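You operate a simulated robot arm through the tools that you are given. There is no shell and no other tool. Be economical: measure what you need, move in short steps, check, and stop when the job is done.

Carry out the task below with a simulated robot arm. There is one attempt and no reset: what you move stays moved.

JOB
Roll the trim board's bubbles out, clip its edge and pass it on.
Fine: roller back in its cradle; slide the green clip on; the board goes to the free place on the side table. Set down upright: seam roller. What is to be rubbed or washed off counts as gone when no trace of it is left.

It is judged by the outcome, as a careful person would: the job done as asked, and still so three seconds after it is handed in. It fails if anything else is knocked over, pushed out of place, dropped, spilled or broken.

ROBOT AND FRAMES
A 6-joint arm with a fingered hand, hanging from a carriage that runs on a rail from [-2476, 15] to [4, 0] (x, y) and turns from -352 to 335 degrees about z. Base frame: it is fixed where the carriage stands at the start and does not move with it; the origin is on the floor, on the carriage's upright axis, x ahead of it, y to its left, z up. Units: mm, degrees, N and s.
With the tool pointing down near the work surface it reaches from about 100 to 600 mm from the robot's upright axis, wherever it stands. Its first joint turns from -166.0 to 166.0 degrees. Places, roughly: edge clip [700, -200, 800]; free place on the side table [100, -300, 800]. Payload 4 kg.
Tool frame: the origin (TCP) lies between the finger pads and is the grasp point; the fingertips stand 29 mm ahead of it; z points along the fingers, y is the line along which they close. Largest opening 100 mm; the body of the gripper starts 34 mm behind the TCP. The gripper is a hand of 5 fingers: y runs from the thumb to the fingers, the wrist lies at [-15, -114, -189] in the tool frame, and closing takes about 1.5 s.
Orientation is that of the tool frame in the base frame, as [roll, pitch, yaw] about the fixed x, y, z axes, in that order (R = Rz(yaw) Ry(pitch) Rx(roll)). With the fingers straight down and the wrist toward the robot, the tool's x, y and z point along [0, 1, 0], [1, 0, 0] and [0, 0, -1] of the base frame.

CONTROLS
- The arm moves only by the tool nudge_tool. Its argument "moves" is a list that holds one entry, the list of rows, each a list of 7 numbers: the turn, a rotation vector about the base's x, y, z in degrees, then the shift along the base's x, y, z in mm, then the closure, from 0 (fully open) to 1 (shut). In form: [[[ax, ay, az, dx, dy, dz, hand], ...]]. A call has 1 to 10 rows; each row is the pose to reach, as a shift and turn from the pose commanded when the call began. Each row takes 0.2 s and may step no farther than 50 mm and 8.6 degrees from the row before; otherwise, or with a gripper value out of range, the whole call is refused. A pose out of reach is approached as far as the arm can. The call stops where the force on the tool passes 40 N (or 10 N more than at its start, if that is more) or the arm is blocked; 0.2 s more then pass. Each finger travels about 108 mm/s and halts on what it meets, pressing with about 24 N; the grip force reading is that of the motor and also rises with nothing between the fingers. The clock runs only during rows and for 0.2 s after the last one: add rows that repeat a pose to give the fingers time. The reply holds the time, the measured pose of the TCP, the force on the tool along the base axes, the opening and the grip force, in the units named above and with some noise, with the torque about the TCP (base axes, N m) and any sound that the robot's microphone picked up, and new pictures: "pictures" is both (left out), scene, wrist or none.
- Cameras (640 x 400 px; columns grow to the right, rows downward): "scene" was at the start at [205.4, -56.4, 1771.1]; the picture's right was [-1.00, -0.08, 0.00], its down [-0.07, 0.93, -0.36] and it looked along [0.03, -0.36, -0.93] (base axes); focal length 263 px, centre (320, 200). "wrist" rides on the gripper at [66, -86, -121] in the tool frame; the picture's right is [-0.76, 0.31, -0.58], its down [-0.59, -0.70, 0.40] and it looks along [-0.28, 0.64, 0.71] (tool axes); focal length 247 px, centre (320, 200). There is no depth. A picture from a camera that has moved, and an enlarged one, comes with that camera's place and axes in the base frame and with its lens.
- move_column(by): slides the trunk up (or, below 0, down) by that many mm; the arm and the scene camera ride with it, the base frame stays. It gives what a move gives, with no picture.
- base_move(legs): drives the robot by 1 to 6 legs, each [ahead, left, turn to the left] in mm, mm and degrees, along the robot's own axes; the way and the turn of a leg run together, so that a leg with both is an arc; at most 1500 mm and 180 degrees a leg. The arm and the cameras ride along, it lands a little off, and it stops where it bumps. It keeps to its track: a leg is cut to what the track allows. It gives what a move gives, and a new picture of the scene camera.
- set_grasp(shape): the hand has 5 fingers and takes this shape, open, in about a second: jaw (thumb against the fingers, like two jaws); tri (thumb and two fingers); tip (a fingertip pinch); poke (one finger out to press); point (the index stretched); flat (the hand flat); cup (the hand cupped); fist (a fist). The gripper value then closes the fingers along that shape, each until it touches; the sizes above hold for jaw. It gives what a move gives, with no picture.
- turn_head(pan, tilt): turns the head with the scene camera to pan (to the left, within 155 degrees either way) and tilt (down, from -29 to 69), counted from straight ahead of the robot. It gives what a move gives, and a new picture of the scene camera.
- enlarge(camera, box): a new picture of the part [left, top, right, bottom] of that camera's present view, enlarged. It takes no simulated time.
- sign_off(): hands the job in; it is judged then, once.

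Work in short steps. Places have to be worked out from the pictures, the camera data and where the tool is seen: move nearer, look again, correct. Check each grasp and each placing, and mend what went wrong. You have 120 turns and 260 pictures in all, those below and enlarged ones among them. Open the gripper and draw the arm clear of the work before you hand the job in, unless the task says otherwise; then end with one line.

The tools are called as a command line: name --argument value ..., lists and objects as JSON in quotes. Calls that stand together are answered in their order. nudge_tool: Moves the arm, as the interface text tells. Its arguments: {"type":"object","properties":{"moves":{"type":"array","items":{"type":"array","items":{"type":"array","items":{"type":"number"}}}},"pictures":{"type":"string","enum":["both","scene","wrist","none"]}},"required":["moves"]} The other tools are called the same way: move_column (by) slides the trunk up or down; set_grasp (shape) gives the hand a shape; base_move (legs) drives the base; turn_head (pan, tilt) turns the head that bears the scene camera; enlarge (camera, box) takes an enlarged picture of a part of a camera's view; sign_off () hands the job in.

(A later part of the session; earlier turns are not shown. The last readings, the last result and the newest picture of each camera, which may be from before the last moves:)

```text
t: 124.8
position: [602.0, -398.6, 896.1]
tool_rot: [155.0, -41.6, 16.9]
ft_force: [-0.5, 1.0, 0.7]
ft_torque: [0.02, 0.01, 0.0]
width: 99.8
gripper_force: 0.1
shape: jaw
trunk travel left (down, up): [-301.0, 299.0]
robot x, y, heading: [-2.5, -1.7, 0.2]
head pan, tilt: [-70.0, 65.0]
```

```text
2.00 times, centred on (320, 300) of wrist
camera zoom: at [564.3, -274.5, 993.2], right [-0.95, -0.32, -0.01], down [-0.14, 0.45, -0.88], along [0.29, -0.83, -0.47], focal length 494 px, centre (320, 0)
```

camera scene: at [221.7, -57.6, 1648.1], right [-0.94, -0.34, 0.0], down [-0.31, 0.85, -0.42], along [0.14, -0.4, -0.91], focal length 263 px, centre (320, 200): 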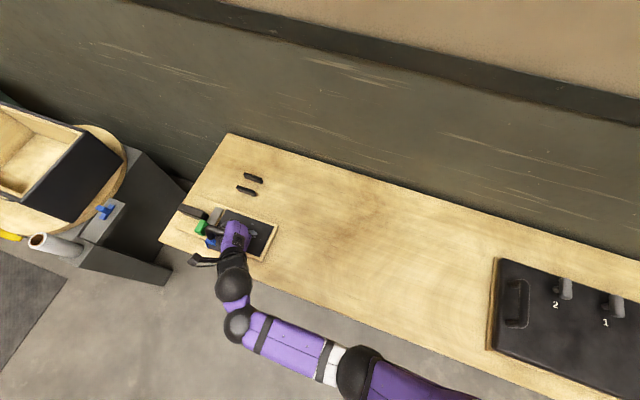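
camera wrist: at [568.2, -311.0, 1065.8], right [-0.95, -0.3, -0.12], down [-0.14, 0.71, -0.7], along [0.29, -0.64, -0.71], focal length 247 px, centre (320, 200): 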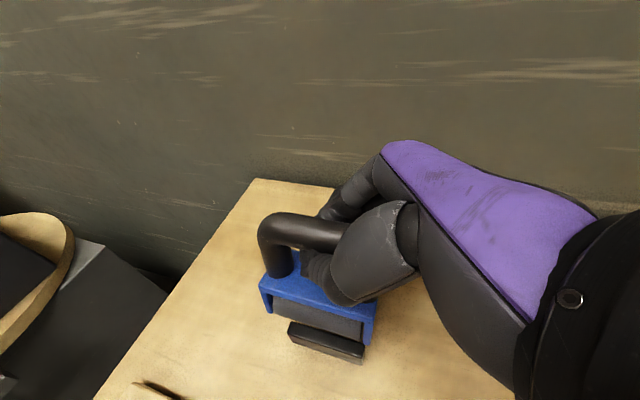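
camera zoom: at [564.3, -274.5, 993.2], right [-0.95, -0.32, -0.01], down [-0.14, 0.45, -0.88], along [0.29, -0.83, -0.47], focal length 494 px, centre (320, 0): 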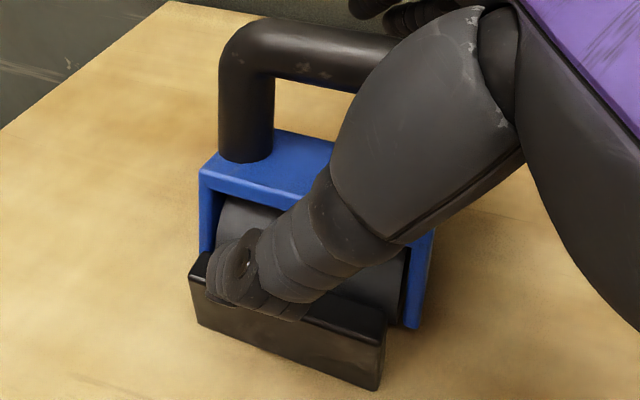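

The roller stands upright and free. I'll rise straight up and then back off.

nudge_tool --moves '[[[0, 0, 0, 0, 1, 10, 0], [0, 0, 0, 0, 2, 25, 0], [0, 0, 0, 0, 2, 45, 0], [0, 0, 0, 0, 2, 70, 0], [0, 0, 0, -20, 12, 95, 0], [0, 0, 0, -55, 32, 110, 0], [4, 0, 0, -95, 52, 110, 0], [8, 0, 0, -135, 72, 110, 0], [12, 0, 0, -170, 92, 110, 0]]]' --pictures "wrist"

enlarge --camera "scene" --box '[170, 110, 290, 206]'

enlarge --camera "wrist" --box '[100, 200, 300, 360]'

```text
t: 126.8
position: [433.7, -307.2, 1005.8]
tool_rot: [171.0, -44.0, 6.0]
ft_force: [-0.1, -0.2, -0.2]
ft_torque: [0.01, 0.0, 0.01]
width: 99.8
gripper_force: 0.1
shape: jaw
trunk travel left (down, up): [-301.0, 299.0]
robot x, y, heading: [1.2, -3.8, 0.0]
head pan, tilt: [-70.0, 65.0]
camera wrist: at [396.0, -207.0, 1125.7], right [-0.95, -0.31, -0.08], down [-0.14, 0.62, -0.77], along [0.29, -0.72, -0.63], focal length 247 px, centre (320, 200)
```

wrist: 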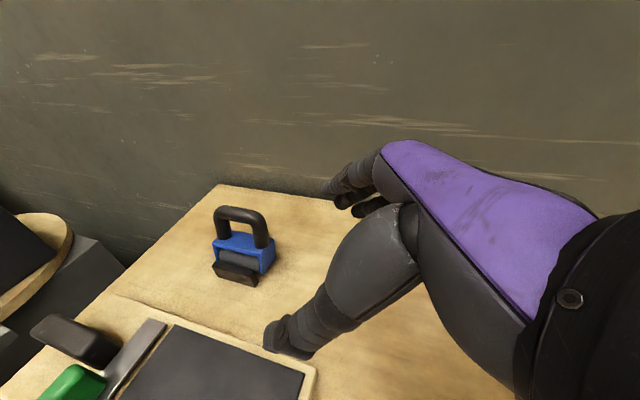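

```text
4.17 times, centred on (230, 158) of scene
camera zoom: at [221.6, -57.6, 1567.1], right [-0.94, -0.34, 0.0], down [-0.31, 0.85, -0.42], along [0.14, -0.4, -0.91], focal length 1096 px, centre (695, 375)
```

zoom: 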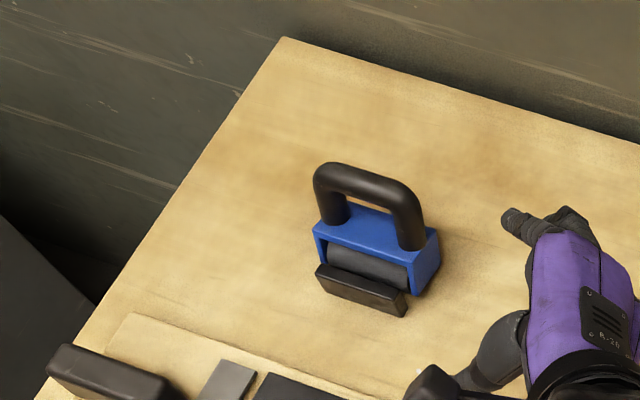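

```text
2.50 times, centred on (200, 280) of wrist
camera zoom: at [396.0, -207.0, 1125.7], right [-0.95, -0.31, -0.08], down [-0.14, 0.62, -0.77], along [0.29, -0.72, -0.63], focal length 617 px, centre (620, 0)
```

zoom: 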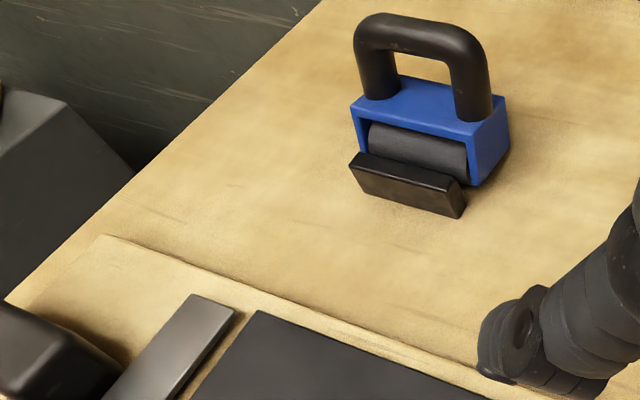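

It's in the cradle but now leans back slightly. I'll look closer to understand how it sits.

enlarge --camera "scene" --box '[220, 140, 264, 174]'

enlarge --camera "wrist" --box '[200, 195, 290, 295]'

```text
11.76 times, centred on (242, 157) of scene
camera zoom: at [221.6, -57.6, 1567.1], right [-0.94, -0.34, 0.0], down [-0.31, 0.85, -0.42], along [0.14, -0.4, -0.91], focal length 3094 px, centre (1238, 706)
```

zoom: 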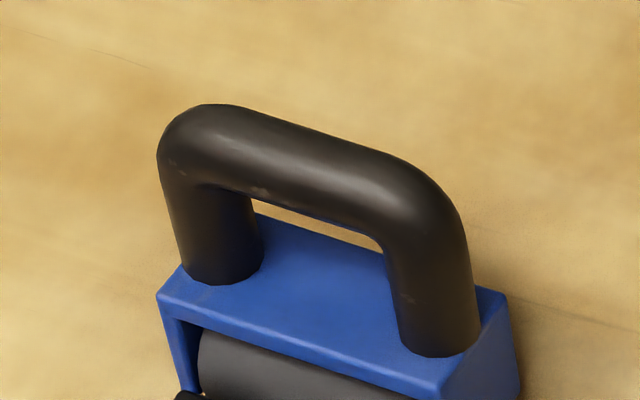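

```text
4.00 times, centred on (245, 245) of wrist
camera zoom: at [396.0, -207.0, 1125.7], right [-0.95, -0.31, -0.08], down [-0.14, 0.62, -0.77], along [0.29, -0.72, -0.63], focal length 988 px, centre (620, 20)
```

zoom: 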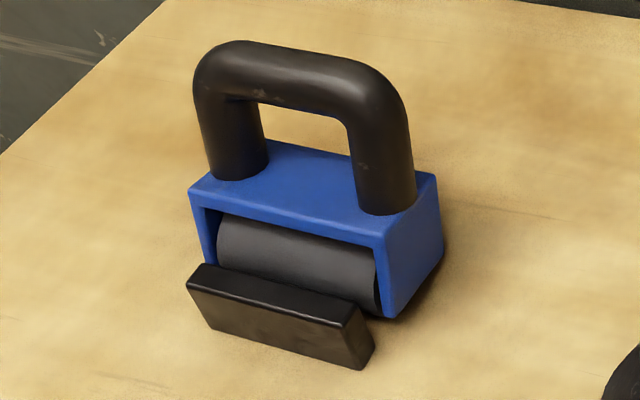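

It leans back about 15°. I'll repeat the straddle with the hand level and centred on y −398, push it upright between thumb and fingers, and check how it rests.

nudge_tool --moves '[[[2, 0, 0, 40, -25, -10, 0], [4, 0, 0, 80, -50, -25, 0], [6.5, 0, 0, 120, -75, -50, 0], [6.5, 0, 0, 130, -92, -65, 0], [6.5, 0, 0, 144, -92, -78, 0], [6.5, 0, 0, 158, -92, -92, 0], [6.5, 0, 0, 171, -91, -106, 0], [6.5, 0, 0, 171, -91, -110, 0]]]' --pictures "wrist"

enlarge --camera "wrist" --box '[200, 200, 420, 394]'

```text
refused: row 3 steps farther than a row can; nothing moved
```

```text
2.06 times, centred on (310, 297) of wrist
camera zoom: at [396.0, -207.0, 1125.7], right [-0.95, -0.31, -0.08], down [-0.14, 0.62, -0.77], along [0.29, -0.72, -0.63], focal length 509 px, centre (341, -0)
```

zoom: 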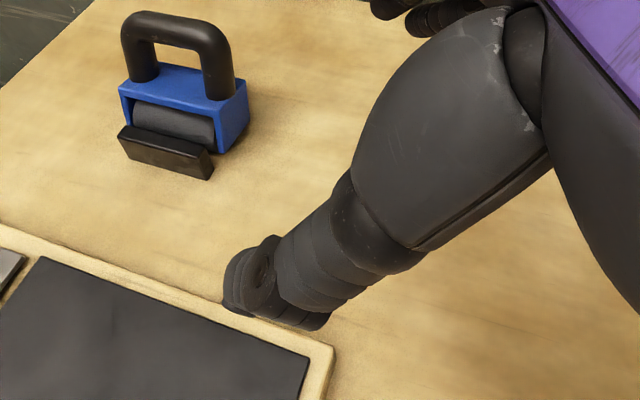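

One step was a bit too long; resending with smaller ones.

nudge_tool --moves '[[[2, 0, 0, 38, -22, -8, 0], [4, 0, 0, 74, -46, -22, 0], [6.5, 0, 0, 108, -68, -40, 0], [6.5, 0, 0, 122, -90, -56, 0], [6.5, 0, 0, 136, -91, -70, 0], [6.5, 0, 0, 150, -91, -84, 0], [6.5, 0, 0, 164, -91, -98, 0], [6.5, 0, 0, 171, -91, -110, 0], [6.5, 0, 0, 171, -91, -110, 0]]]' --pictures "none"

enlarge --camera "wrist" --box '[200, 200, 420, 394]'

```text
t: 128.8
position: [603.9, -398.8, 895.7]
tool_rot: [-179.9, -44.4, -0.4]
ft_force: [0.6, -0.1, -0.6]
ft_torque: [0.0, -0.04, -0.02]
width: 100.0
gripper_force: 0.1
shape: jaw
trunk travel left (down, up): [-301.0, 299.0]
robot x, y, heading: [-0.3, -1.7, 0.1]
head pan, tilt: [-70.0, 65.0]
```

```text
2.06 times, centred on (310, 297) of wrist
camera zoom: at [566.5, -312.6, 1025.9], right [-0.95, -0.3, -0.12], down [-0.14, 0.7, -0.7], along [0.29, -0.64, -0.71], focal length 509 px, centre (341, -0)
```

zoom: 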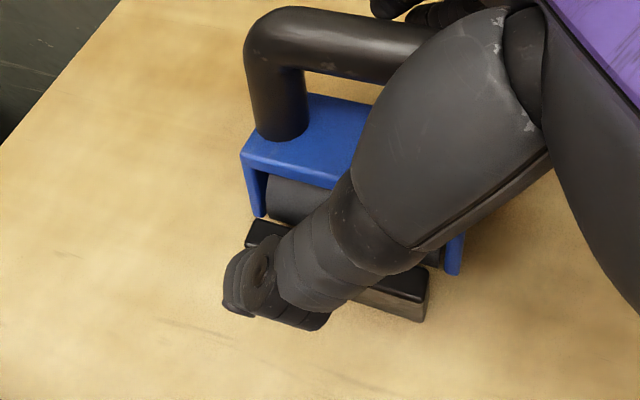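

Fingers behind and thumb in front. Closing partway to bring the bar to y −398.

nudge_tool --moves '[[[0, 0, 0, 0, 0, 0, 0.3], [0, 0, 0, 0, 0, 0, 0.5], [0, 0, 0, 0, 0, 0, 0.65], [0, 0, 0, 0, 0, 0, 0.75], [0, 0, 0, 0, 0, 0, 0.82], [0, 0, 0, 0, 0, 0, 0.88], [0, 0, 0, 0, 0, 0, 0.88]]]' --pictures "none"

enlarge --camera "wrist" --box '[200, 200, 420, 394]'

```text
t: 130.4
position: [604.5, -398.0, 894.5]
tool_rot: [-179.9, -44.3, -0.4]
ft_force: [0.3, 0.2, -0.5]
ft_torque: [0.01, 0.01, -0.03]
width: 12.6
gripper_force: 0.1
shape: jaw
trunk travel left (down, up): [-301.0, 299.0]
robot x, y, heading: [-3.4, -0.2, 0.1]
head pan, tilt: [-70.0, 65.0]
```

```text
2.06 times, centred on (310, 297) of wrist
camera zoom: at [566.3, -312.6, 1026.0], right [-0.95, -0.3, -0.12], down [-0.14, 0.7, -0.7], along [0.29, -0.64, -0.71], focal length 509 px, centre (341, -0)
```

zoom: 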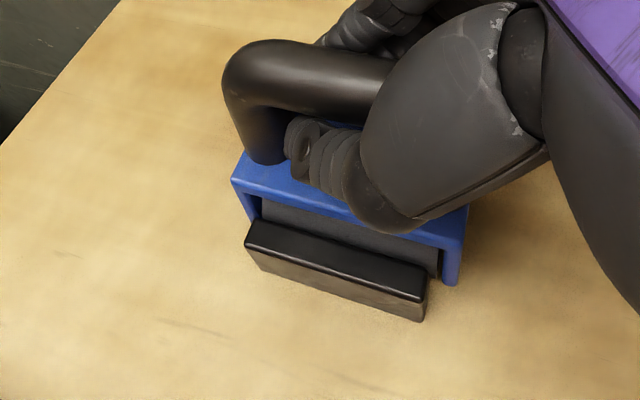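

This now matches the original picture to within a pixel or two: bar at (282, 219), corner at (268, 287). I'll open very slowly.

nudge_tool --moves '[[[0, 0, 0, 0, 0, 0, 0.87], [0, 0, 0, 0, 0, 0, 0.85], [0, 0, 0, 0, 0, 0, 0.83], [0, 0, 0, 0, 0, 0, 0.8], [0, 0, 0, 0, 0, 0, 0.77], [0, 0, 0, 0, 0, 0, 0.73], [0, 0, 0, 0, 0, 0, 0.7], [0, 0, 0, 0, 0, 0, 0.65], [0, 0, 0, 0, 0, 0, 0.6], [0, 0, 0, 0, 0, 0, 0.5]]]' --pictures "none"

enlarge --camera "wrist" --box '[200, 200, 420, 394]'

```text
t: 132.6
position: [603.0, -398.8, 895.2]
tool_rot: [180.0, -44.3, -0.3]
ft_force: [-0.1, -0.6, -0.1]
ft_torque: [0.01, -0.03, 0.01]
width: 49.8
gripper_force: 0.1
shape: jaw
trunk travel left (down, up): [-301.0, 299.0]
robot x, y, heading: [0.2, 0.4, -0.1]
head pan, tilt: [-70.0, 65.0]
```

```text
2.06 times, centred on (310, 297) of wrist
camera zoom: at [566.3, -312.6, 1026.0], right [-0.95, -0.3, -0.12], down [-0.14, 0.7, -0.7], along [0.29, -0.64, -0.71], focal length 509 px, centre (341, -0)
```

zoom: 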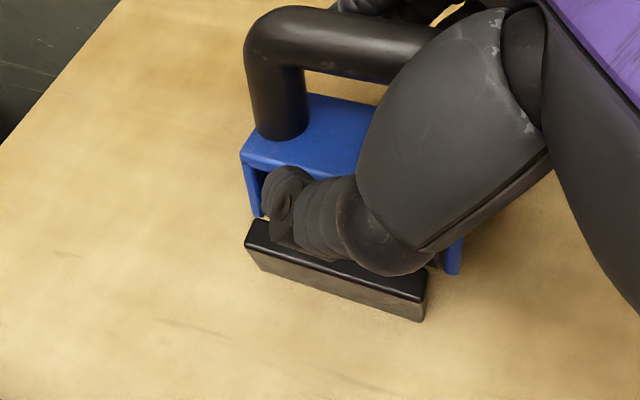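

It rocks back about 12°: it balances on its cylinder and leans against whichever rail is free. I'll try once to improve that: grip upright, slide the base toward the rear rail until it touches, then release so the rear rail supports it upright.

nudge_tool --moves '[[[0, 0, 0, 0, 0, 0, 0.7], [0, 0, 0, 0, 0, 0, 0.85], [0, 0, 0, 0, 0, 0, 1], [0, 0, 0, 0, 0, 0, 1], [0, 0, 0, 0, 0, 0, 1], [0, 0, 0, 0, -2, 0, 1], [0, 0, 0, 0, -4, 0, 1], [0, 0, 0, 0, -6, 0, 1], [0, 0, 0, 0, -6, 0, 1]]]' --pictures "none"

enlarge --camera "wrist" --box '[200, 200, 420, 394]'

```text
t: 134.6
position: [603.0, -404.5, 894.8]
tool_rot: [-179.9, -44.3, -0.4]
ft_force: [1.9, -0.5, -1.6]
ft_torque: [-0.05, -0.02, 0.04]
width: 5.9
gripper_force: 23.8
shape: jaw
trunk travel left (down, up): [-301.0, 299.0]
robot x, y, heading: [1.7, 1.4, -0.3]
head pan, tilt: [-70.0, 65.0]
```

```text
2.06 times, centred on (310, 297) of wrist
camera zoom: at [565.6, -317.8, 1026.5], right [-0.95, -0.3, -0.12], down [-0.14, 0.7, -0.7], along [0.29, -0.64, -0.71], focal length 509 px, centre (341, -0)
```

zoom: 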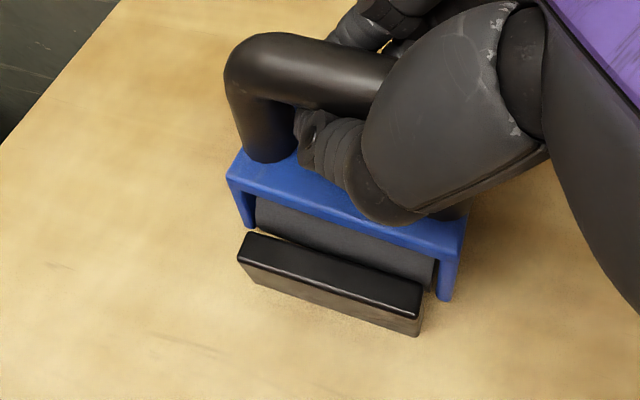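

No rear contact yet. I'll continue −y in small steps with a slight lowering.

nudge_tool --moves '[[[0, 0, 0, 0, 0, -1.5, 1], [0, 0, 0, 0, -1.5, -2.5, 1], [0, 0, 0, 0, -3, -2.5, 1], [0, 0, 0, 0, -4.5, -2.5, 1], [0, 0, 0, 0, -4.5, -2.5, 1]]]' --pictures "none"

enlarge --camera "wrist" --box '[200, 200, 420, 394]'

```text
t: 135.8
position: [602.9, -408.8, 894.0]
tool_rot: [-179.9, -44.4, -0.4]
ft_force: [0.4, -0.5, -1.7]
ft_torque: [-0.05, 0.01, 0.01]
width: 6.0
gripper_force: 23.5
shape: jaw
trunk travel left (down, up): [-301.0, 299.0]
robot x, y, heading: [0.2, -2.9, -0.1]
head pan, tilt: [-70.0, 65.0]
```

```text
2.06 times, centred on (310, 297) of wrist
camera zoom: at [565.7, -322.5, 1024.5], right [-0.95, -0.3, -0.12], down [-0.14, 0.7, -0.7], along [0.29, -0.64, -0.71], focal length 509 px, centre (341, -0)
```

zoom: 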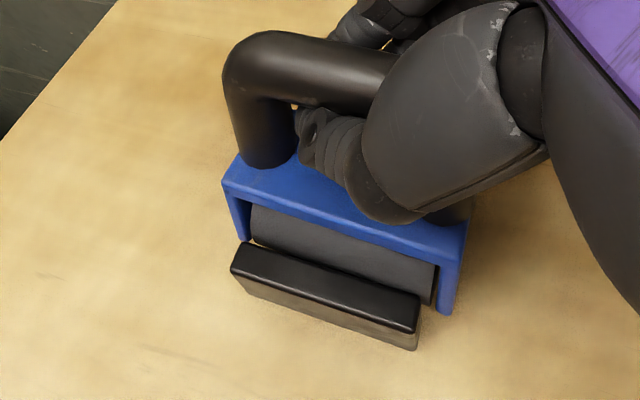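

The roller is hanging slightly in the grip. I'll lower until it's supported, then see.

nudge_tool --moves '[[[0, 0, 0, 0, 0, -2, 1], [0, 0, 0, 0, 0, -4, 1], [0, 0, 0, 0, 0, -6, 1], [0, 0, 0, 0, 0, -7, 1], [0, 0, 0, 0, 0, -7, 1]]]' --pictures "none"

enlarge --camera "wrist" --box '[200, 200, 420, 394]'

```text
t: 137.0
position: [603.2, -410.7, 888.1]
tool_rot: [-180.0, -44.3, -0.3]
ft_force: [-1.9, -2.2, 5.1]
ft_torque: [-0.07, 0.13, 0.03]
width: 5.8
gripper_force: 23.9
shape: jaw
trunk travel left (down, up): [-301.0, 299.0]
robot x, y, heading: [0.9, 0.7, -0.1]
head pan, tilt: [-70.0, 65.0]
```

```text
2.06 times, centred on (310, 297) of wrist
camera zoom: at [565.8, -324.1, 1018.6], right [-0.95, -0.3, -0.12], down [-0.14, 0.7, -0.7], along [0.29, -0.64, -0.71], focal length 509 px, centre (341, -0)
```

zoom: 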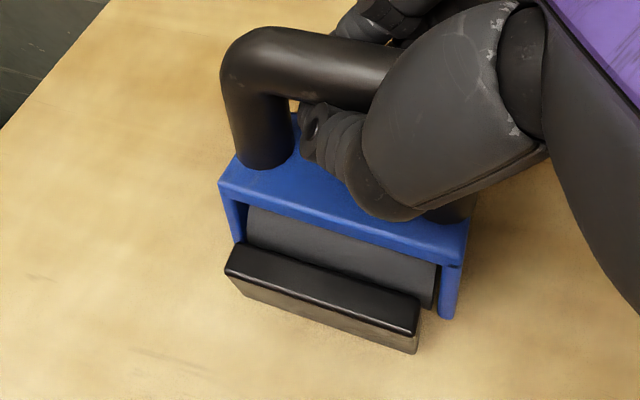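

The cylinder is already snug between the rails; only the bracket rocks. A small yaw should make the bracket's ends touch opposite rails and stop the rocking. I'll bring it upright again, yaw a few degrees until it touches, and release.

nudge_tool --moves '[[[0, 0, 0, 0, 3, 2, 1], [0, 0, 0, 0, 6, 4, 1], [0, 0, 0, 0, 9, 4, 1], [0, 0, 0, 0, 11.5, 3, 1], [0, 0, -2, 0, 11.5, 3, 1], [0, 0, -4, 0, 11.5, 3, 1], [0, 0, -6, 0, 11.5, 3, 1], [0, 0, -7, 0, 11.5, 3, 1], [0, 0, -7, 0, 11.5, 3, 1]]]' --pictures "none"

enlarge --camera "wrist" --box '[200, 200, 420, 394]'

```text
t: 139.0
position: [604.2, -399.2, 891.7]
tool_rot: [180.0, -44.2, -7.4]
ft_force: [-3.0, -4.4, 4.2]
ft_torque: [-0.32, 0.37, 0.2]
width: 5.2
gripper_force: 23.8
shape: jaw
trunk travel left (down, up): [-301.0, 299.0]
robot x, y, heading: [0.9, 1.4, 0.0]
head pan, tilt: [-70.0, 65.0]
```

```text
2.06 times, centred on (310, 297) of wrist
camera zoom: at [576.6, -308.4, 1021.6], right [-0.98, -0.18, -0.12], down [-0.05, 0.72, -0.7], along [0.21, -0.67, -0.71], focal length 509 px, centre (341, -0)
```

zoom: 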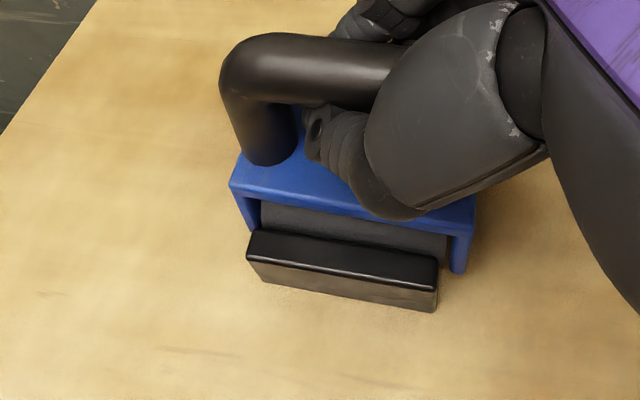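

There's a torque contact and the bracket is slightly yawed against the rails. Releasing slowly.

nudge_tool --moves '[[[0, 0, 0, 0, 0, 1, 0.95], [0, 0, 0, 0, 0, 1, 0.9], [0, 0, 0, 0, 0, 1, 0.85], [0, 0, 0, 0, 0, 1, 0.8], [0, 0, 0, 0, 0, 1, 0.7], [0, 0, 0, 0, 0, 1, 0.55], [0, 0, 0, 0, 0, 1, 0.4], [0, 0, 0, 0, 0, 1, 0.2], [0, 0, 0, 0, 0, 1, 0], [0, 0, 0, 0, 0, 1, 0]]]' --pictures "none"

enlarge --camera "wrist" --box '[200, 200, 420, 394]'

```text
t: 141.2
position: [602.9, -398.0, 891.5]
tool_rot: [-179.8, -44.2, -7.5]
ft_force: [0.3, 0.2, -0.2]
ft_torque: [0.02, 0.0, 0.0]
width: 99.8
gripper_force: 0.0
shape: jaw
trunk travel left (down, up): [-301.0, 299.0]
robot x, y, heading: [2.7, 1.2, 0.1]
head pan, tilt: [-70.0, 65.0]
```

```text
2.06 times, centred on (310, 297) of wrist
camera zoom: at [576.5, -307.1, 1022.8], right [-0.98, -0.18, -0.12], down [-0.05, 0.72, -0.7], along [0.21, -0.67, -0.71], focal length 509 px, centre (341, -0)
```

zoom: 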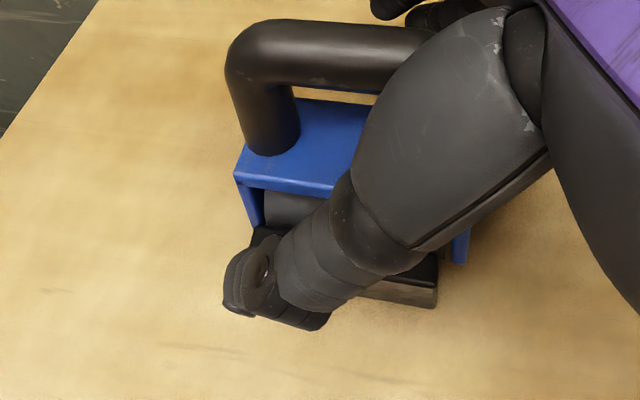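

Much better: only about 5° of lean remains. I'll retreat straight up and verify.

nudge_tool --moves '[[[0, 0, 0, 0, -1, 10, 0], [0, 0, 0, 0, -2, 25, 0], [0, 0, 0, 0, -2, 45, 0], [0, 0, 0, 0, -2, 70, 0], [0, 0, 0, -20, 8, 95, 0], [0, 0, 0, -50, 28, 110, 0], [0, 0, 2, -90, 48, 110, 0], [0, 0, 4, -130, 68, 110, 0], [0, 0, 7, -170, 88, 110, 0]]]' --pictures "none"

enlarge --camera "wrist" --box '[160, 190, 320, 318]'

enlarge --camera "scene" --box '[160, 130, 290, 234]'

```text
t: 143.2
position: [430.8, -308.9, 1000.3]
tool_rot: [-179.8, -44.1, -0.3]
ft_force: [-0.1, 0.2, -0.3]
ft_torque: [0.02, 0.05, 0.0]
width: 99.6
gripper_force: 0.0
shape: jaw
trunk travel left (down, up): [-301.0, 299.0]
robot x, y, heading: [0.9, 0.9, -0.1]
head pan, tilt: [-70.0, 65.0]
```

```text
3.12 times, centred on (240, 254) of wrist
camera zoom: at [393.4, -223.5, 1130.7], right [-0.95, -0.3, -0.12], down [-0.14, 0.7, -0.7], along [0.29, -0.64, -0.71], focal length 772 px, centre (570, 31)
```

zoom: 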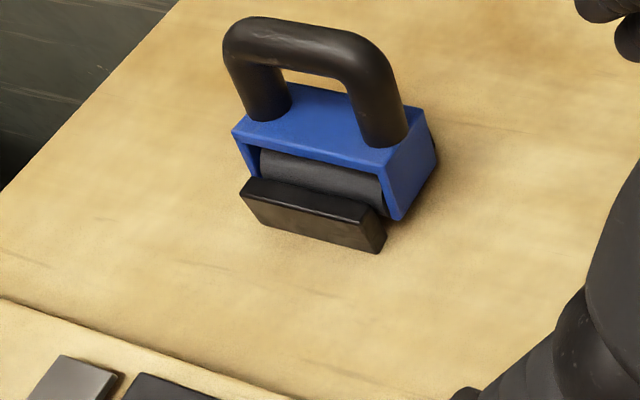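

```text
3.85 times, centred on (225, 182) of scene
camera zoom: at [221.5, -57.5, 1567.1], right [-0.94, -0.34, 0.0], down [-0.31, 0.85, -0.42], along [0.14, -0.4, -0.91], focal length 1012 px, centre (685, 269)
```

zoom: 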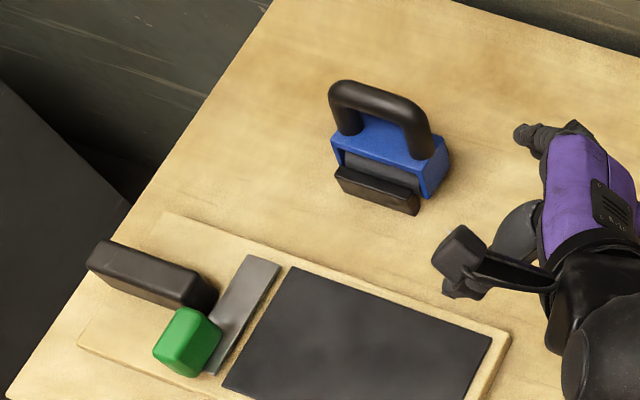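

The roller is seated and close to upright. On to the clip: I'll bring the wrist camera closer for a view of how it sits on the strip.

nudge_tool --moves '[[[0, 0, 0, 25, 20, -15, 0], [0, 0, 0, 50, 40, -30, 0], [0, 0, 0, 80, 60, -50, 0], [0, 0, 0, 80, 60, -50, 0]]]' --pictures "none"

enlarge --camera "wrist" --box '[60, 240, 260, 400]'

enlarge --camera "scene" --box '[170, 185, 230, 235]'

```text
t: 144.2
position: [514.1, -249.2, 949.6]
tool_rot: [-179.8, -44.2, -0.4]
ft_force: [0.3, -0.4, -0.4]
ft_torque: [0.0, -0.01, -0.03]
width: 99.7
gripper_force: 0.0
shape: jaw
trunk travel left (down, up): [-301.0, 299.0]
robot x, y, heading: [-1.9, 0.0, -0.0]
head pan, tilt: [-70.0, 65.0]
```

```text
2.50 times, centred on (160, 320) of wrist
camera zoom: at [476.9, -163.4, 1081.6], right [-0.95, -0.3, -0.12], down [-0.14, 0.7, -0.7], along [0.29, -0.64, -0.71], focal length 617 px, centre (720, -100)
```

zoom: 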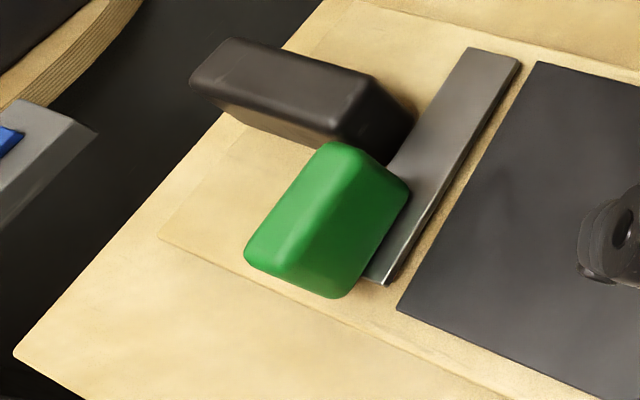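

```text
8.00 times, centred on (200, 210) of scene
camera zoom: at [221.8, -57.5, 1567.2], right [-0.94, -0.34, 0.0], down [-0.31, 0.85, -0.42], along [0.14, -0.4, -0.91], focal length 2104 px, centre (1280, 120)
```

zoom: 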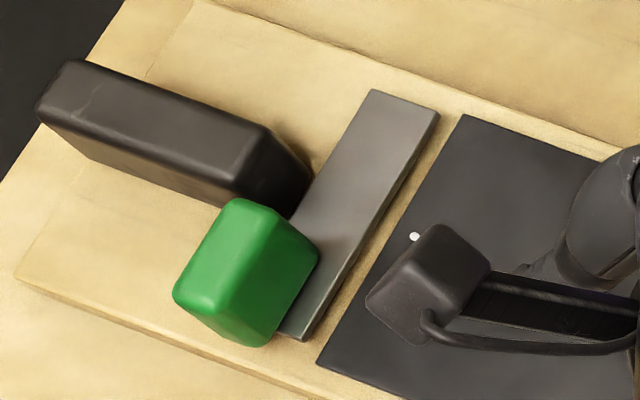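

The green clip block is at x≈660–688, y≈−171…−212, z≈815–850, overlapping only the outer half of the metal strip. The black handle blocks it toward −y, so sliding it "on" means pulling it toward −x over the strip. I'll use the three-finger shape for a narrow pinch.

set_grasp --shape "tri"

nudge_tool --moves '[[[0, 0, 0, 20, 15, 0, 0], [0, 0, 0, 45, 30, 0, 0], [0, 0, 0, 70, 45, -10, 0], [0, 0, 0, 90, 58, -20, 0], [0, 0, 0, 90, 58, -20, 0]]]' --pictures "both"

enlarge --camera "scene" --box '[160, 170, 240, 234]'

```text
t: 145.1
position: [514.6, -249.8, 951.2]
tool_rot: [-179.7, -44.3, -0.5]
ft_force: [0.3, 0.0, 0.5]
ft_torque: [-0.01, -0.01, -0.02]
width: 99.7
gripper_force: 0.0
shape: tri
trunk travel left (down, up): [-301.0, 299.0]
robot x, y, heading: [-1.9, -0.7, -0.3]
head pan, tilt: [-70.0, 65.0]
```

```text
t: 146.3
position: [604.6, -189.0, 930.9]
tool_rot: [-179.9, -44.4, -0.4]
ft_force: [-0.9, -0.8, -0.5]
ft_torque: [0.01, 0.0, 0.0]
width: 99.9
gripper_force: 0.0
shape: tri
trunk travel left (down, up): [-301.0, 299.0]
robot x, y, heading: [1.6, 1.8, 0.2]
head pan, tilt: [-70.0, 65.0]
camera scene: at [221.8, -57.5, 1567.1], right [-0.94, -0.34, 0.0], down [-0.31, 0.85, -0.42], along [0.14, -0.4, -0.91], focal length 263 px, centre (320, 200)
camera wrist: at [566.6, -102.8, 1062.5], right [-0.95, -0.3, -0.12], down [-0.14, 0.7, -0.7], along [0.29, -0.64, -0.71], focal length 247 px, centre (320, 200)
```

scene: 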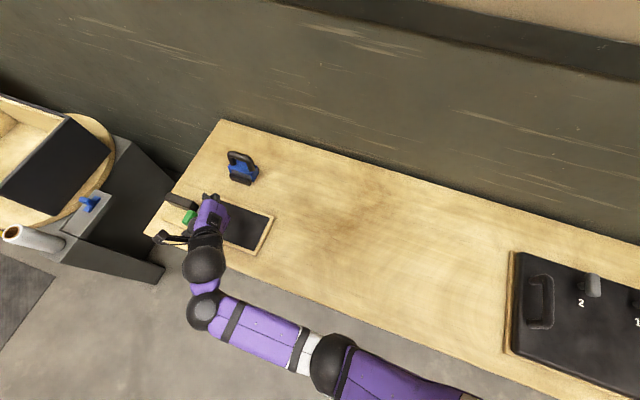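
wrist: 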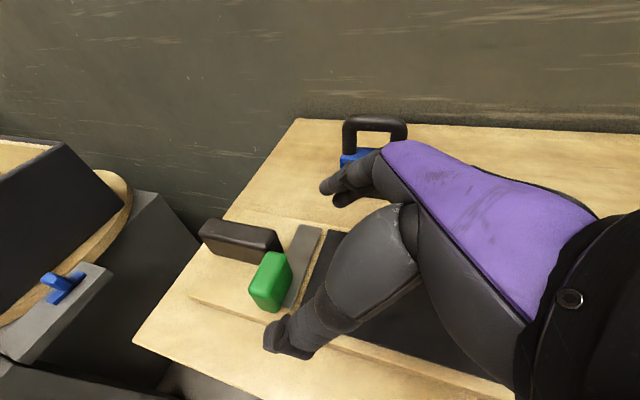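

```text
6.25 times, centred on (200, 202) of scene
camera zoom: at [221.8, -57.5, 1567.1], right [-0.94, -0.34, 0.0], down [-0.31, 0.85, -0.42], along [0.14, -0.4, -0.91], focal length 1644 px, centre (1070, 188)
```

zoom: 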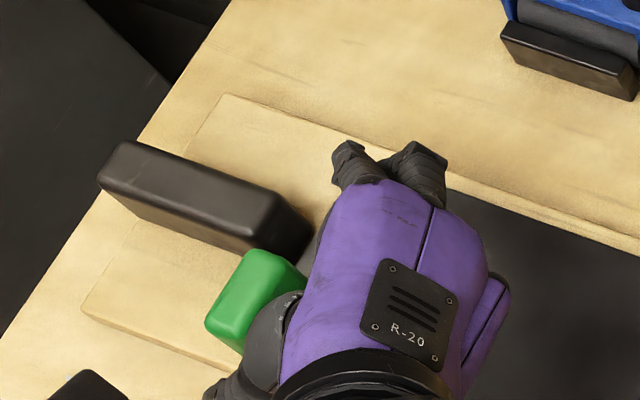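

I'll advance so the fingertips straddle the green block.

nudge_tool --moves '[[[0, 0, 0, 10, -2, -18, 0], [0, 0, 0, 20, -2, -36, 0], [0, 0, 0, 32, -2, -54, 0], [0, 0, 0, 41, -2, -65, 0], [0, 0, 0, 41, -2, -65, 0]]]' --pictures "none"

enlarge --camera "scene" --box '[160, 170, 240, 234]'

enlarge --camera "wrist" --box '[200, 160, 420, 340]'

```text
t: 147.5
position: [644.9, -192.9, 867.5]
tool_rot: [-179.8, -44.5, -0.4]
ft_force: [-0.2, -0.1, 0.2]
ft_torque: [0.01, -0.01, -0.01]
width: 100.1
gripper_force: 0.1
shape: tri
trunk travel left (down, up): [-301.0, 299.0]
robot x, y, heading: [-2.9, -2.4, -0.1]
head pan, tilt: [-70.0, 65.0]
```

```text
6.25 times, centred on (200, 202) of scene
camera zoom: at [221.8, -57.6, 1567.1], right [-0.94, -0.34, 0.0], down [-0.31, 0.85, -0.42], along [0.14, -0.4, -0.91], focal length 1644 px, centre (1070, 188)
```

zoom: 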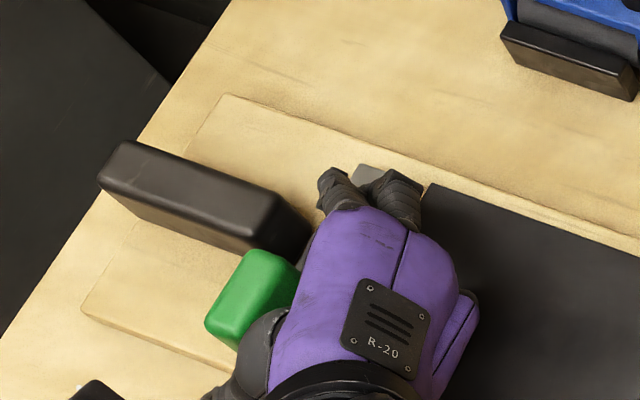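

```text
2.22 times, centred on (310, 250) of wrist
camera zoom: at [606.7, -107.1, 998.4], right [-0.95, -0.3, -0.12], down [-0.14, 0.7, -0.7], along [0.29, -0.64, -0.71], focal length 549 px, centre (342, 89)
```

zoom: 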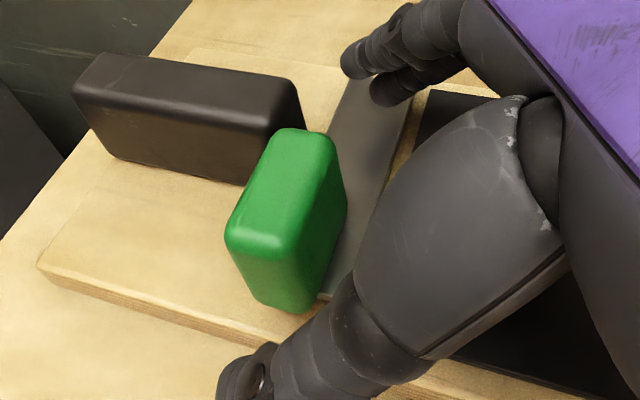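

The view is clear, and the block stands at the strip's outer edge. I'll advance 8 mm more and close for a pinch.

nudge_tool --moves '[[[0, 0, 0, 4, 2, -4, 0], [0, 0, 0, 8, 2, -8, 0], [0, 0, 0, 8, 2, -8, 0.2], [0, 0, 0, 8, 2, -8, 0.4], [0, 0, 0, 8, 2, -8, 0.6], [0, 0, 0, 8, 2, -8, 0.75], [0, 0, 0, 8, 2, -8, 0.75]]]' --pictures "none"

enlarge --camera "wrist" --box '[200, 160, 420, 340]'

```text
t: 149.1
position: [652.4, -191.2, 860.0]
tool_rot: [-179.8, -44.3, -0.5]
ft_force: [-0.1, 1.2, 1.2]
ft_torque: [0.14, -0.02, -0.04]
width: 37.6
gripper_force: 24.0
shape: tri
trunk travel left (down, up): [-301.0, 299.0]
robot x, y, heading: [0.6, 0.9, -0.1]
head pan, tilt: [-70.0, 65.0]
```

```text
2.22 times, centred on (310, 250) of wrist
camera zoom: at [614.6, -106.3, 989.6], right [-0.95, -0.3, -0.12], down [-0.14, 0.71, -0.7], along [0.29, -0.64, -0.71], focal length 549 px, centre (342, 89)
```

zoom: 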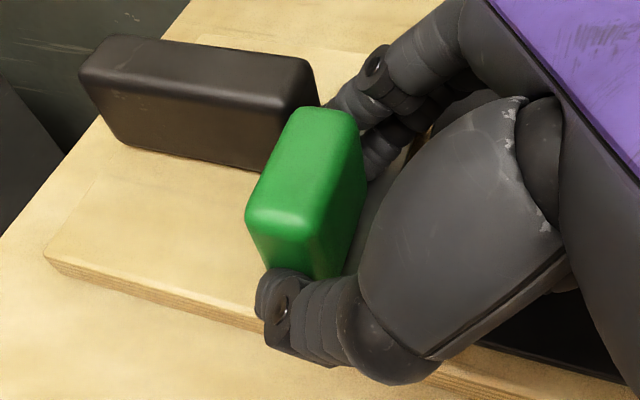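

A firm pinch on the block (37.6 mm). Now a gentle pull toward −x while watching the force.

nudge_tool --moves '[[[0, 0, 0, 8, 2, -8, 0.9], [0, 0, 0, 5, 2, -8, 1], [0, 0, 0, 2, 2, -8, 1], [0, 0, 0, -1, 2, -8, 1], [0, 0, 0, -1, 2, -8, 1]]]' --pictures "none"

enlarge --camera "wrist" --box '[200, 160, 420, 340]'

```text
t: 150.3
position: [656.3, -191.5, 855.4]
tool_rot: [179.6, -45.0, -0.1]
ft_force: [-0.5, -5.6, 31.4]
ft_torque: [-0.17, -0.42, 0.01]
width: 37.7
gripper_force: 24.1
shape: tri
trunk travel left (down, up): [-301.0, 299.0]
robot x, y, heading: [4.3, -3.3, -0.1]
head pan, tilt: [-70.0, 65.0]
```

```text
2.22 times, centred on (310, 250) of wrist
camera zoom: at [617.6, -105.2, 986.4], right [-0.94, -0.3, -0.13], down [-0.13, 0.7, -0.7], along [0.3, -0.65, -0.7], focal length 549 px, centre (342, 89)
```

zoom: 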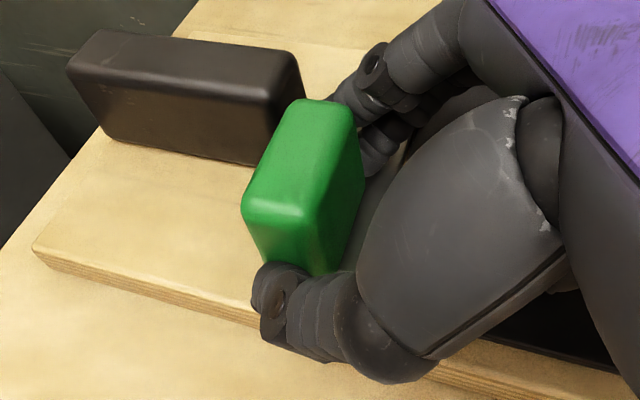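

I mis-offset that call: the rows are relative to the last commanded pose, so it pressed down. I'll correct the height, then pull −x properly.

nudge_tool --moves '[[[0, 0, 0, 0, -1, 4, 1], [0, 0, 0, 0, -2, 9, 1], [0, 0, 0, 0, -2, 9, 1], [0, 0, 0, -4, -2, 9, 1], [0, 0, 0, -8, -2, 9, 1], [0, 0, 0, -8, -2, 9, 1]]]' --pictures "none"

enlarge --camera "wrist" --box '[200, 160, 420, 340]'

```text
t: 151.7
position: [643.8, -190.5, 858.9]
tool_rot: [-179.9, -44.3, -0.4]
ft_force: [-0.3, 0.9, 0.0]
ft_torque: [0.13, -0.01, 0.0]
width: 36.8
gripper_force: 24.2
shape: tri
trunk travel left (down, up): [-301.0, 299.0]
robot x, y, heading: [0.5, -0.6, -0.0]
head pan, tilt: [-70.0, 65.0]
```

```text
2.22 times, centred on (310, 250) of wrist
camera zoom: at [606.0, -104.4, 989.5], right [-0.95, -0.3, -0.11], down [-0.14, 0.71, -0.69], along [0.29, -0.64, -0.71], focal length 549 px, centre (342, 89)
```

zoom: 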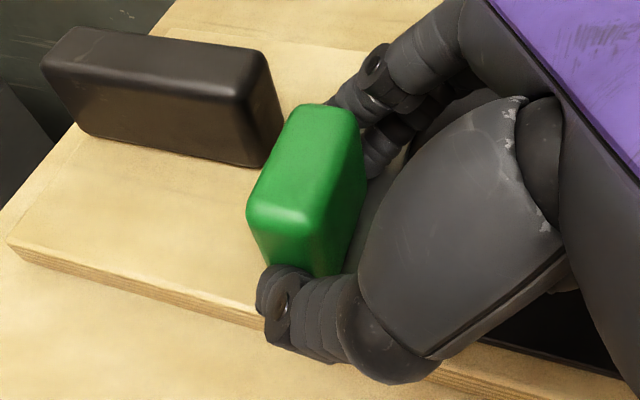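

The clip slides freely toward −x relative to the board. Continuing until it stops or sits fully on the strip.

nudge_tool --moves '[[[0, 0, 0, -3, 0, 0, 1], [0, 0, 0, -6, 0, 0, 1], [0, 0, 0, -9, 0, 0, 1], [0, 0, 0, -12, 0, 0, 1], [0, 0, 0, -12, 0, 0, 1]]]' --pictures "none"

enlarge --camera "wrist" --box '[200, 160, 420, 340]'

enlarge --camera "scene" --box '[150, 170, 270, 266]'

```text
t: 152.9
position: [629.7, -191.6, 857.9]
tool_rot: [-179.9, -44.3, -0.3]
ft_force: [0.9, 0.5, -0.1]
ft_torque: [0.17, -0.01, -0.02]
width: 36.7
gripper_force: 24.2
shape: tri
trunk travel left (down, up): [-301.0, 299.0]
robot x, y, heading: [1.4, -2.5, 0.4]
head pan, tilt: [-70.0, 65.0]
```

```text
2.22 times, centred on (310, 250) of wrist
camera zoom: at [593.0, -105.5, 989.8], right [-0.95, -0.3, -0.12], down [-0.14, 0.7, -0.7], along [0.29, -0.64, -0.71], focal length 549 px, centre (342, 89)
```

zoom: 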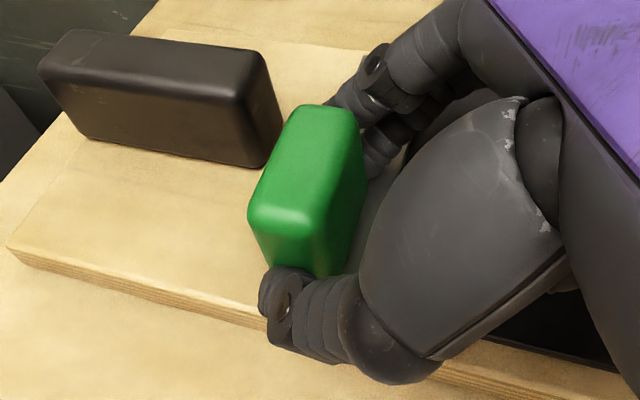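

```text
4.17 times, centred on (210, 218) of scene
camera zoom: at [221.8, -57.5, 1567.2], right [-0.94, -0.34, 0.0], down [-0.31, 0.85, -0.42], along [0.14, -0.4, -0.91], focal length 1096 px, centre (778, 125)
```

zoom: 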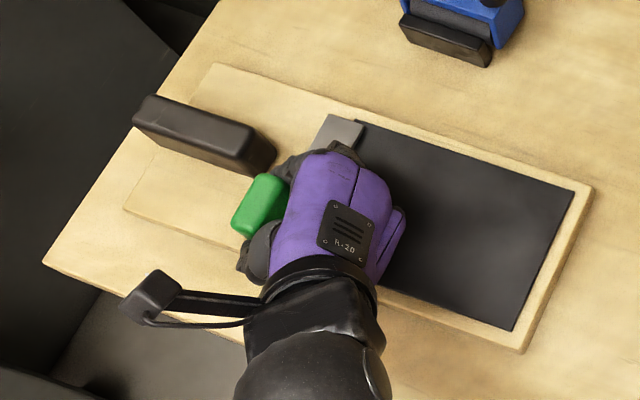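

On this last step the strip, clip and board all moved together: the clip reached its stop over the panel edge after about 10 mm, and the light board then followed. Holding the clip (pulling −x keeps it on), I can tow the flat board along the table by driving the carriage. I'll test with a 150 mm leg.

base_move --legs '[[-150, 0, 0]]'

enlarge --camera "wrist" --box '[160, 160, 420, 360]'

```text
t: 154.3
position: [479.2, -194.2, 858.4]
tool_rot: [-179.8, -44.4, -0.7]
ft_force: [0.0, -0.2, -0.5]
ft_torque: [0.16, -0.01, 0.01]
width: 36.7
gripper_force: 24.2
shape: tri
trunk travel left (down, up): [-301.0, 299.0]
robot x, y, heading: [-148.6, -1.4, -0.3]
head pan, tilt: [-70.0, 65.0]
camera scene: at [71.3, -57.8, 1567.1], right [-0.94, -0.34, 0.0], down [-0.31, 0.85, -0.42], along [0.14, -0.4, -0.91], focal length 263 px, centre (320, 200)
```

scene: 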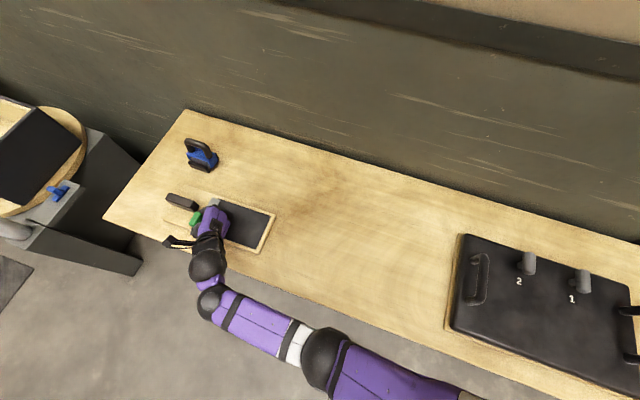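

```text
2.00 times, centred on (290, 260) of wrist
camera zoom: at [442.3, -107.6, 989.8], right [-0.95, -0.3, -0.12], down [-0.14, 0.71, -0.7], along [0.29, -0.64, -0.71], focal length 494 px, centre (380, 80)
5 turns are left
```

zoom: 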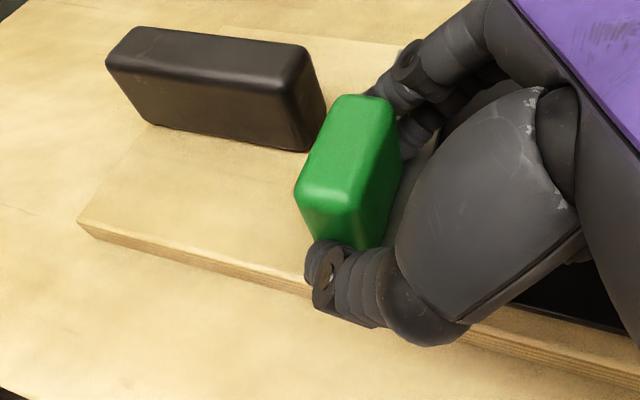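

The board follows flat and straight, now centred at about (457, −232). Only a few turns are left, so I'll do the rest of the tow (−357 mm) and the sideways shift to y≈−300 together.

base_move --legs '[[-357, 0, 0]]'

nudge_tool --moves '[[[0, 0, 0, 0, -8, 0, 1], [0, 0, 0, 0, -16, 0, 1], [0, 0, 0, 0, -24, 0, 1], [0, 0, 0, 0, -32, 0, 1], [0, 0, 0, 0, -40, 0, 1], [0, 0, 0, 0, -48, 0, 1], [0, 0, 0, 0, -56, 0, 1], [0, 0, 0, 0, -64, 0, 1], [0, 0, 0, -1, -68, 0, 1], [0, 0, 0, -2, -68, 0, 1]]]' --pictures "both"

```text
t: 156.6
position: [108.8, -191.1, 859.0]
tool_rot: [-179.8, -44.2, -0.6]
ft_force: [0.5, 0.5, -0.2]
ft_torque: [0.16, -0.02, -0.06]
width: 36.5
gripper_force: 23.5
shape: tri
trunk travel left (down, up): [-301.0, 299.0]
robot x, y, heading: [-519.3, 5.5, -0.1]
head pan, tilt: [-70.0, 65.0]
camera scene: at [-300.6, -55.4, 1567.1], right [-0.94, -0.34, 0.0], down [-0.31, 0.85, -0.42], along [0.14, -0.4, -0.91], focal length 263 px, centre (320, 200)
```

scene: 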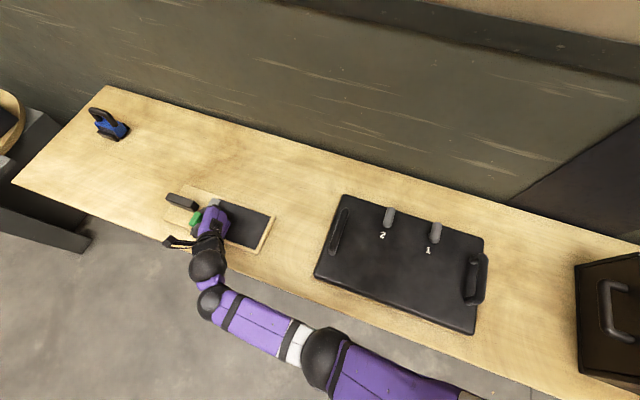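

```text
t: 158.8
position: [105.6, -259.5, 859.9]
tool_rot: [-179.8, -44.2, -0.5]
ft_force: [0.8, 0.1, -1.9]
ft_torque: [0.13, 0.01, -0.01]
width: 36.6
gripper_force: 23.9
shape: tri
trunk travel left (down, up): [-301.0, 299.0]
robot x, y, heading: [-522.9, 3.5, -0.4]
head pan, tilt: [-70.0, 65.0]
camera scene: at [-300.6, -55.3, 1567.1], right [-0.94, -0.34, 0.0], down [-0.31, 0.85, -0.42], along [0.14, -0.4, -0.91], focal length 263 px, centre (320, 200)
camera wrist: at [68.5, -172.9, 990.5], right [-0.95, -0.3, -0.12], down [-0.14, 0.71, -0.7], along [0.29, -0.64, -0.71], focal length 247 px, centre (320, 200)
4 turns are left
```

scene: 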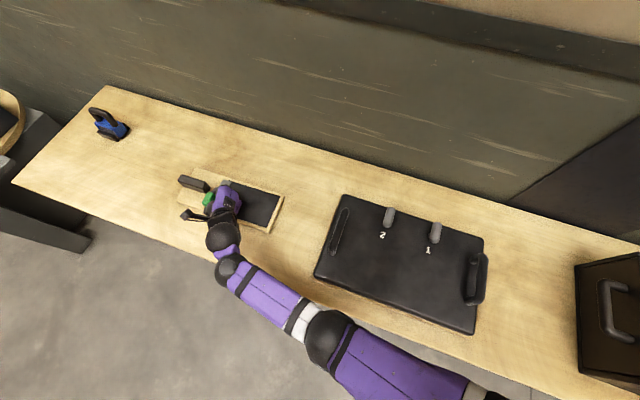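
wrist: 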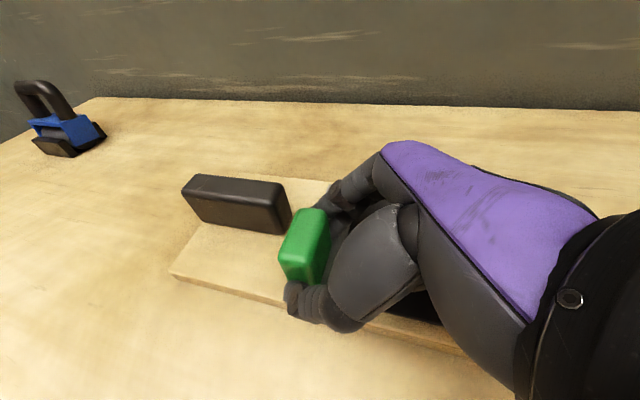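

The board is centred near (80, −301) and flat, with the clip on and the tray and roller untouched. That is within the rough place given, and pushing back +x would risk pulling the clip off. I'll open the hand and draw the arm clear.

nudge_tool --moves '[[[0, 0, 0, 0, 0, 0, 0.7], [0, 0, 0, 0, 0, 0, 0.4], [0, 0, 0, 0, 0, 0, 0.1], [0, 0, 0, 0, 0, 0, 0], [0, 0, 0, -5, 0, 10, 0], [0, 0, 0, -15, 0, 30, 0], [0, 0, 0, -30, 0, 60, 0], [0, 0, 0, -45, 5, 95, 0], [0, 0, 0, -70, 20, 130, 0], [0, 0, 0, -100, 40, 150, 0]]]' --pictures "wrist"

enlarge --camera "scene" --box '[80, 70, 300, 246]'

```text
t: 161.0
position: [7.1, -218.6, 1009.2]
tool_rot: [-179.6, -44.3, -0.8]
ft_force: [0.1, -0.3, 0.0]
ft_torque: [0.01, -0.02, 0.03]
width: 99.7
gripper_force: 0.0
shape: tri
trunk travel left (down, up): [-301.0, 299.0]
robot x, y, heading: [-516.1, 3.9, -0.1]
head pan, tilt: [-70.0, 65.0]
camera wrist: at [-30.8, -132.7, 1141.3], right [-0.95, -0.3, -0.12], down [-0.14, 0.71, -0.69], along [0.29, -0.64, -0.71], focal length 247 px, centre (320, 200)
```

wrist: 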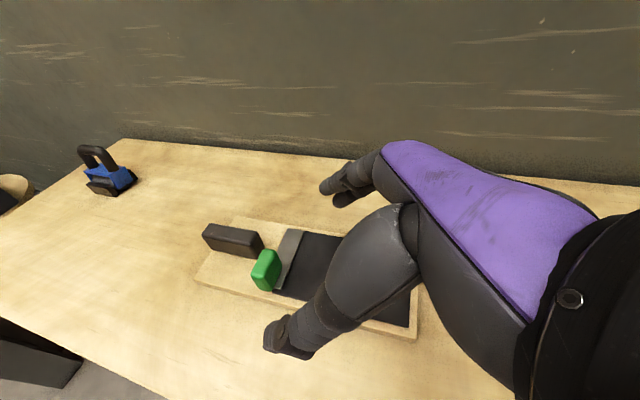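

```text
2.27 times, centred on (190, 158) of scene
camera zoom: at [-300.6, -55.4, 1567.1], right [-0.94, -0.34, 0.0], down [-0.31, 0.85, -0.42], along [0.14, -0.4, -0.91], focal length 598 px, centre (616, 296)
3 turns are left
```

zoom: 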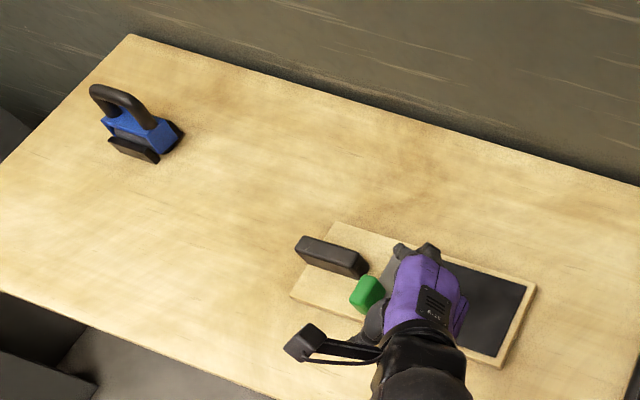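

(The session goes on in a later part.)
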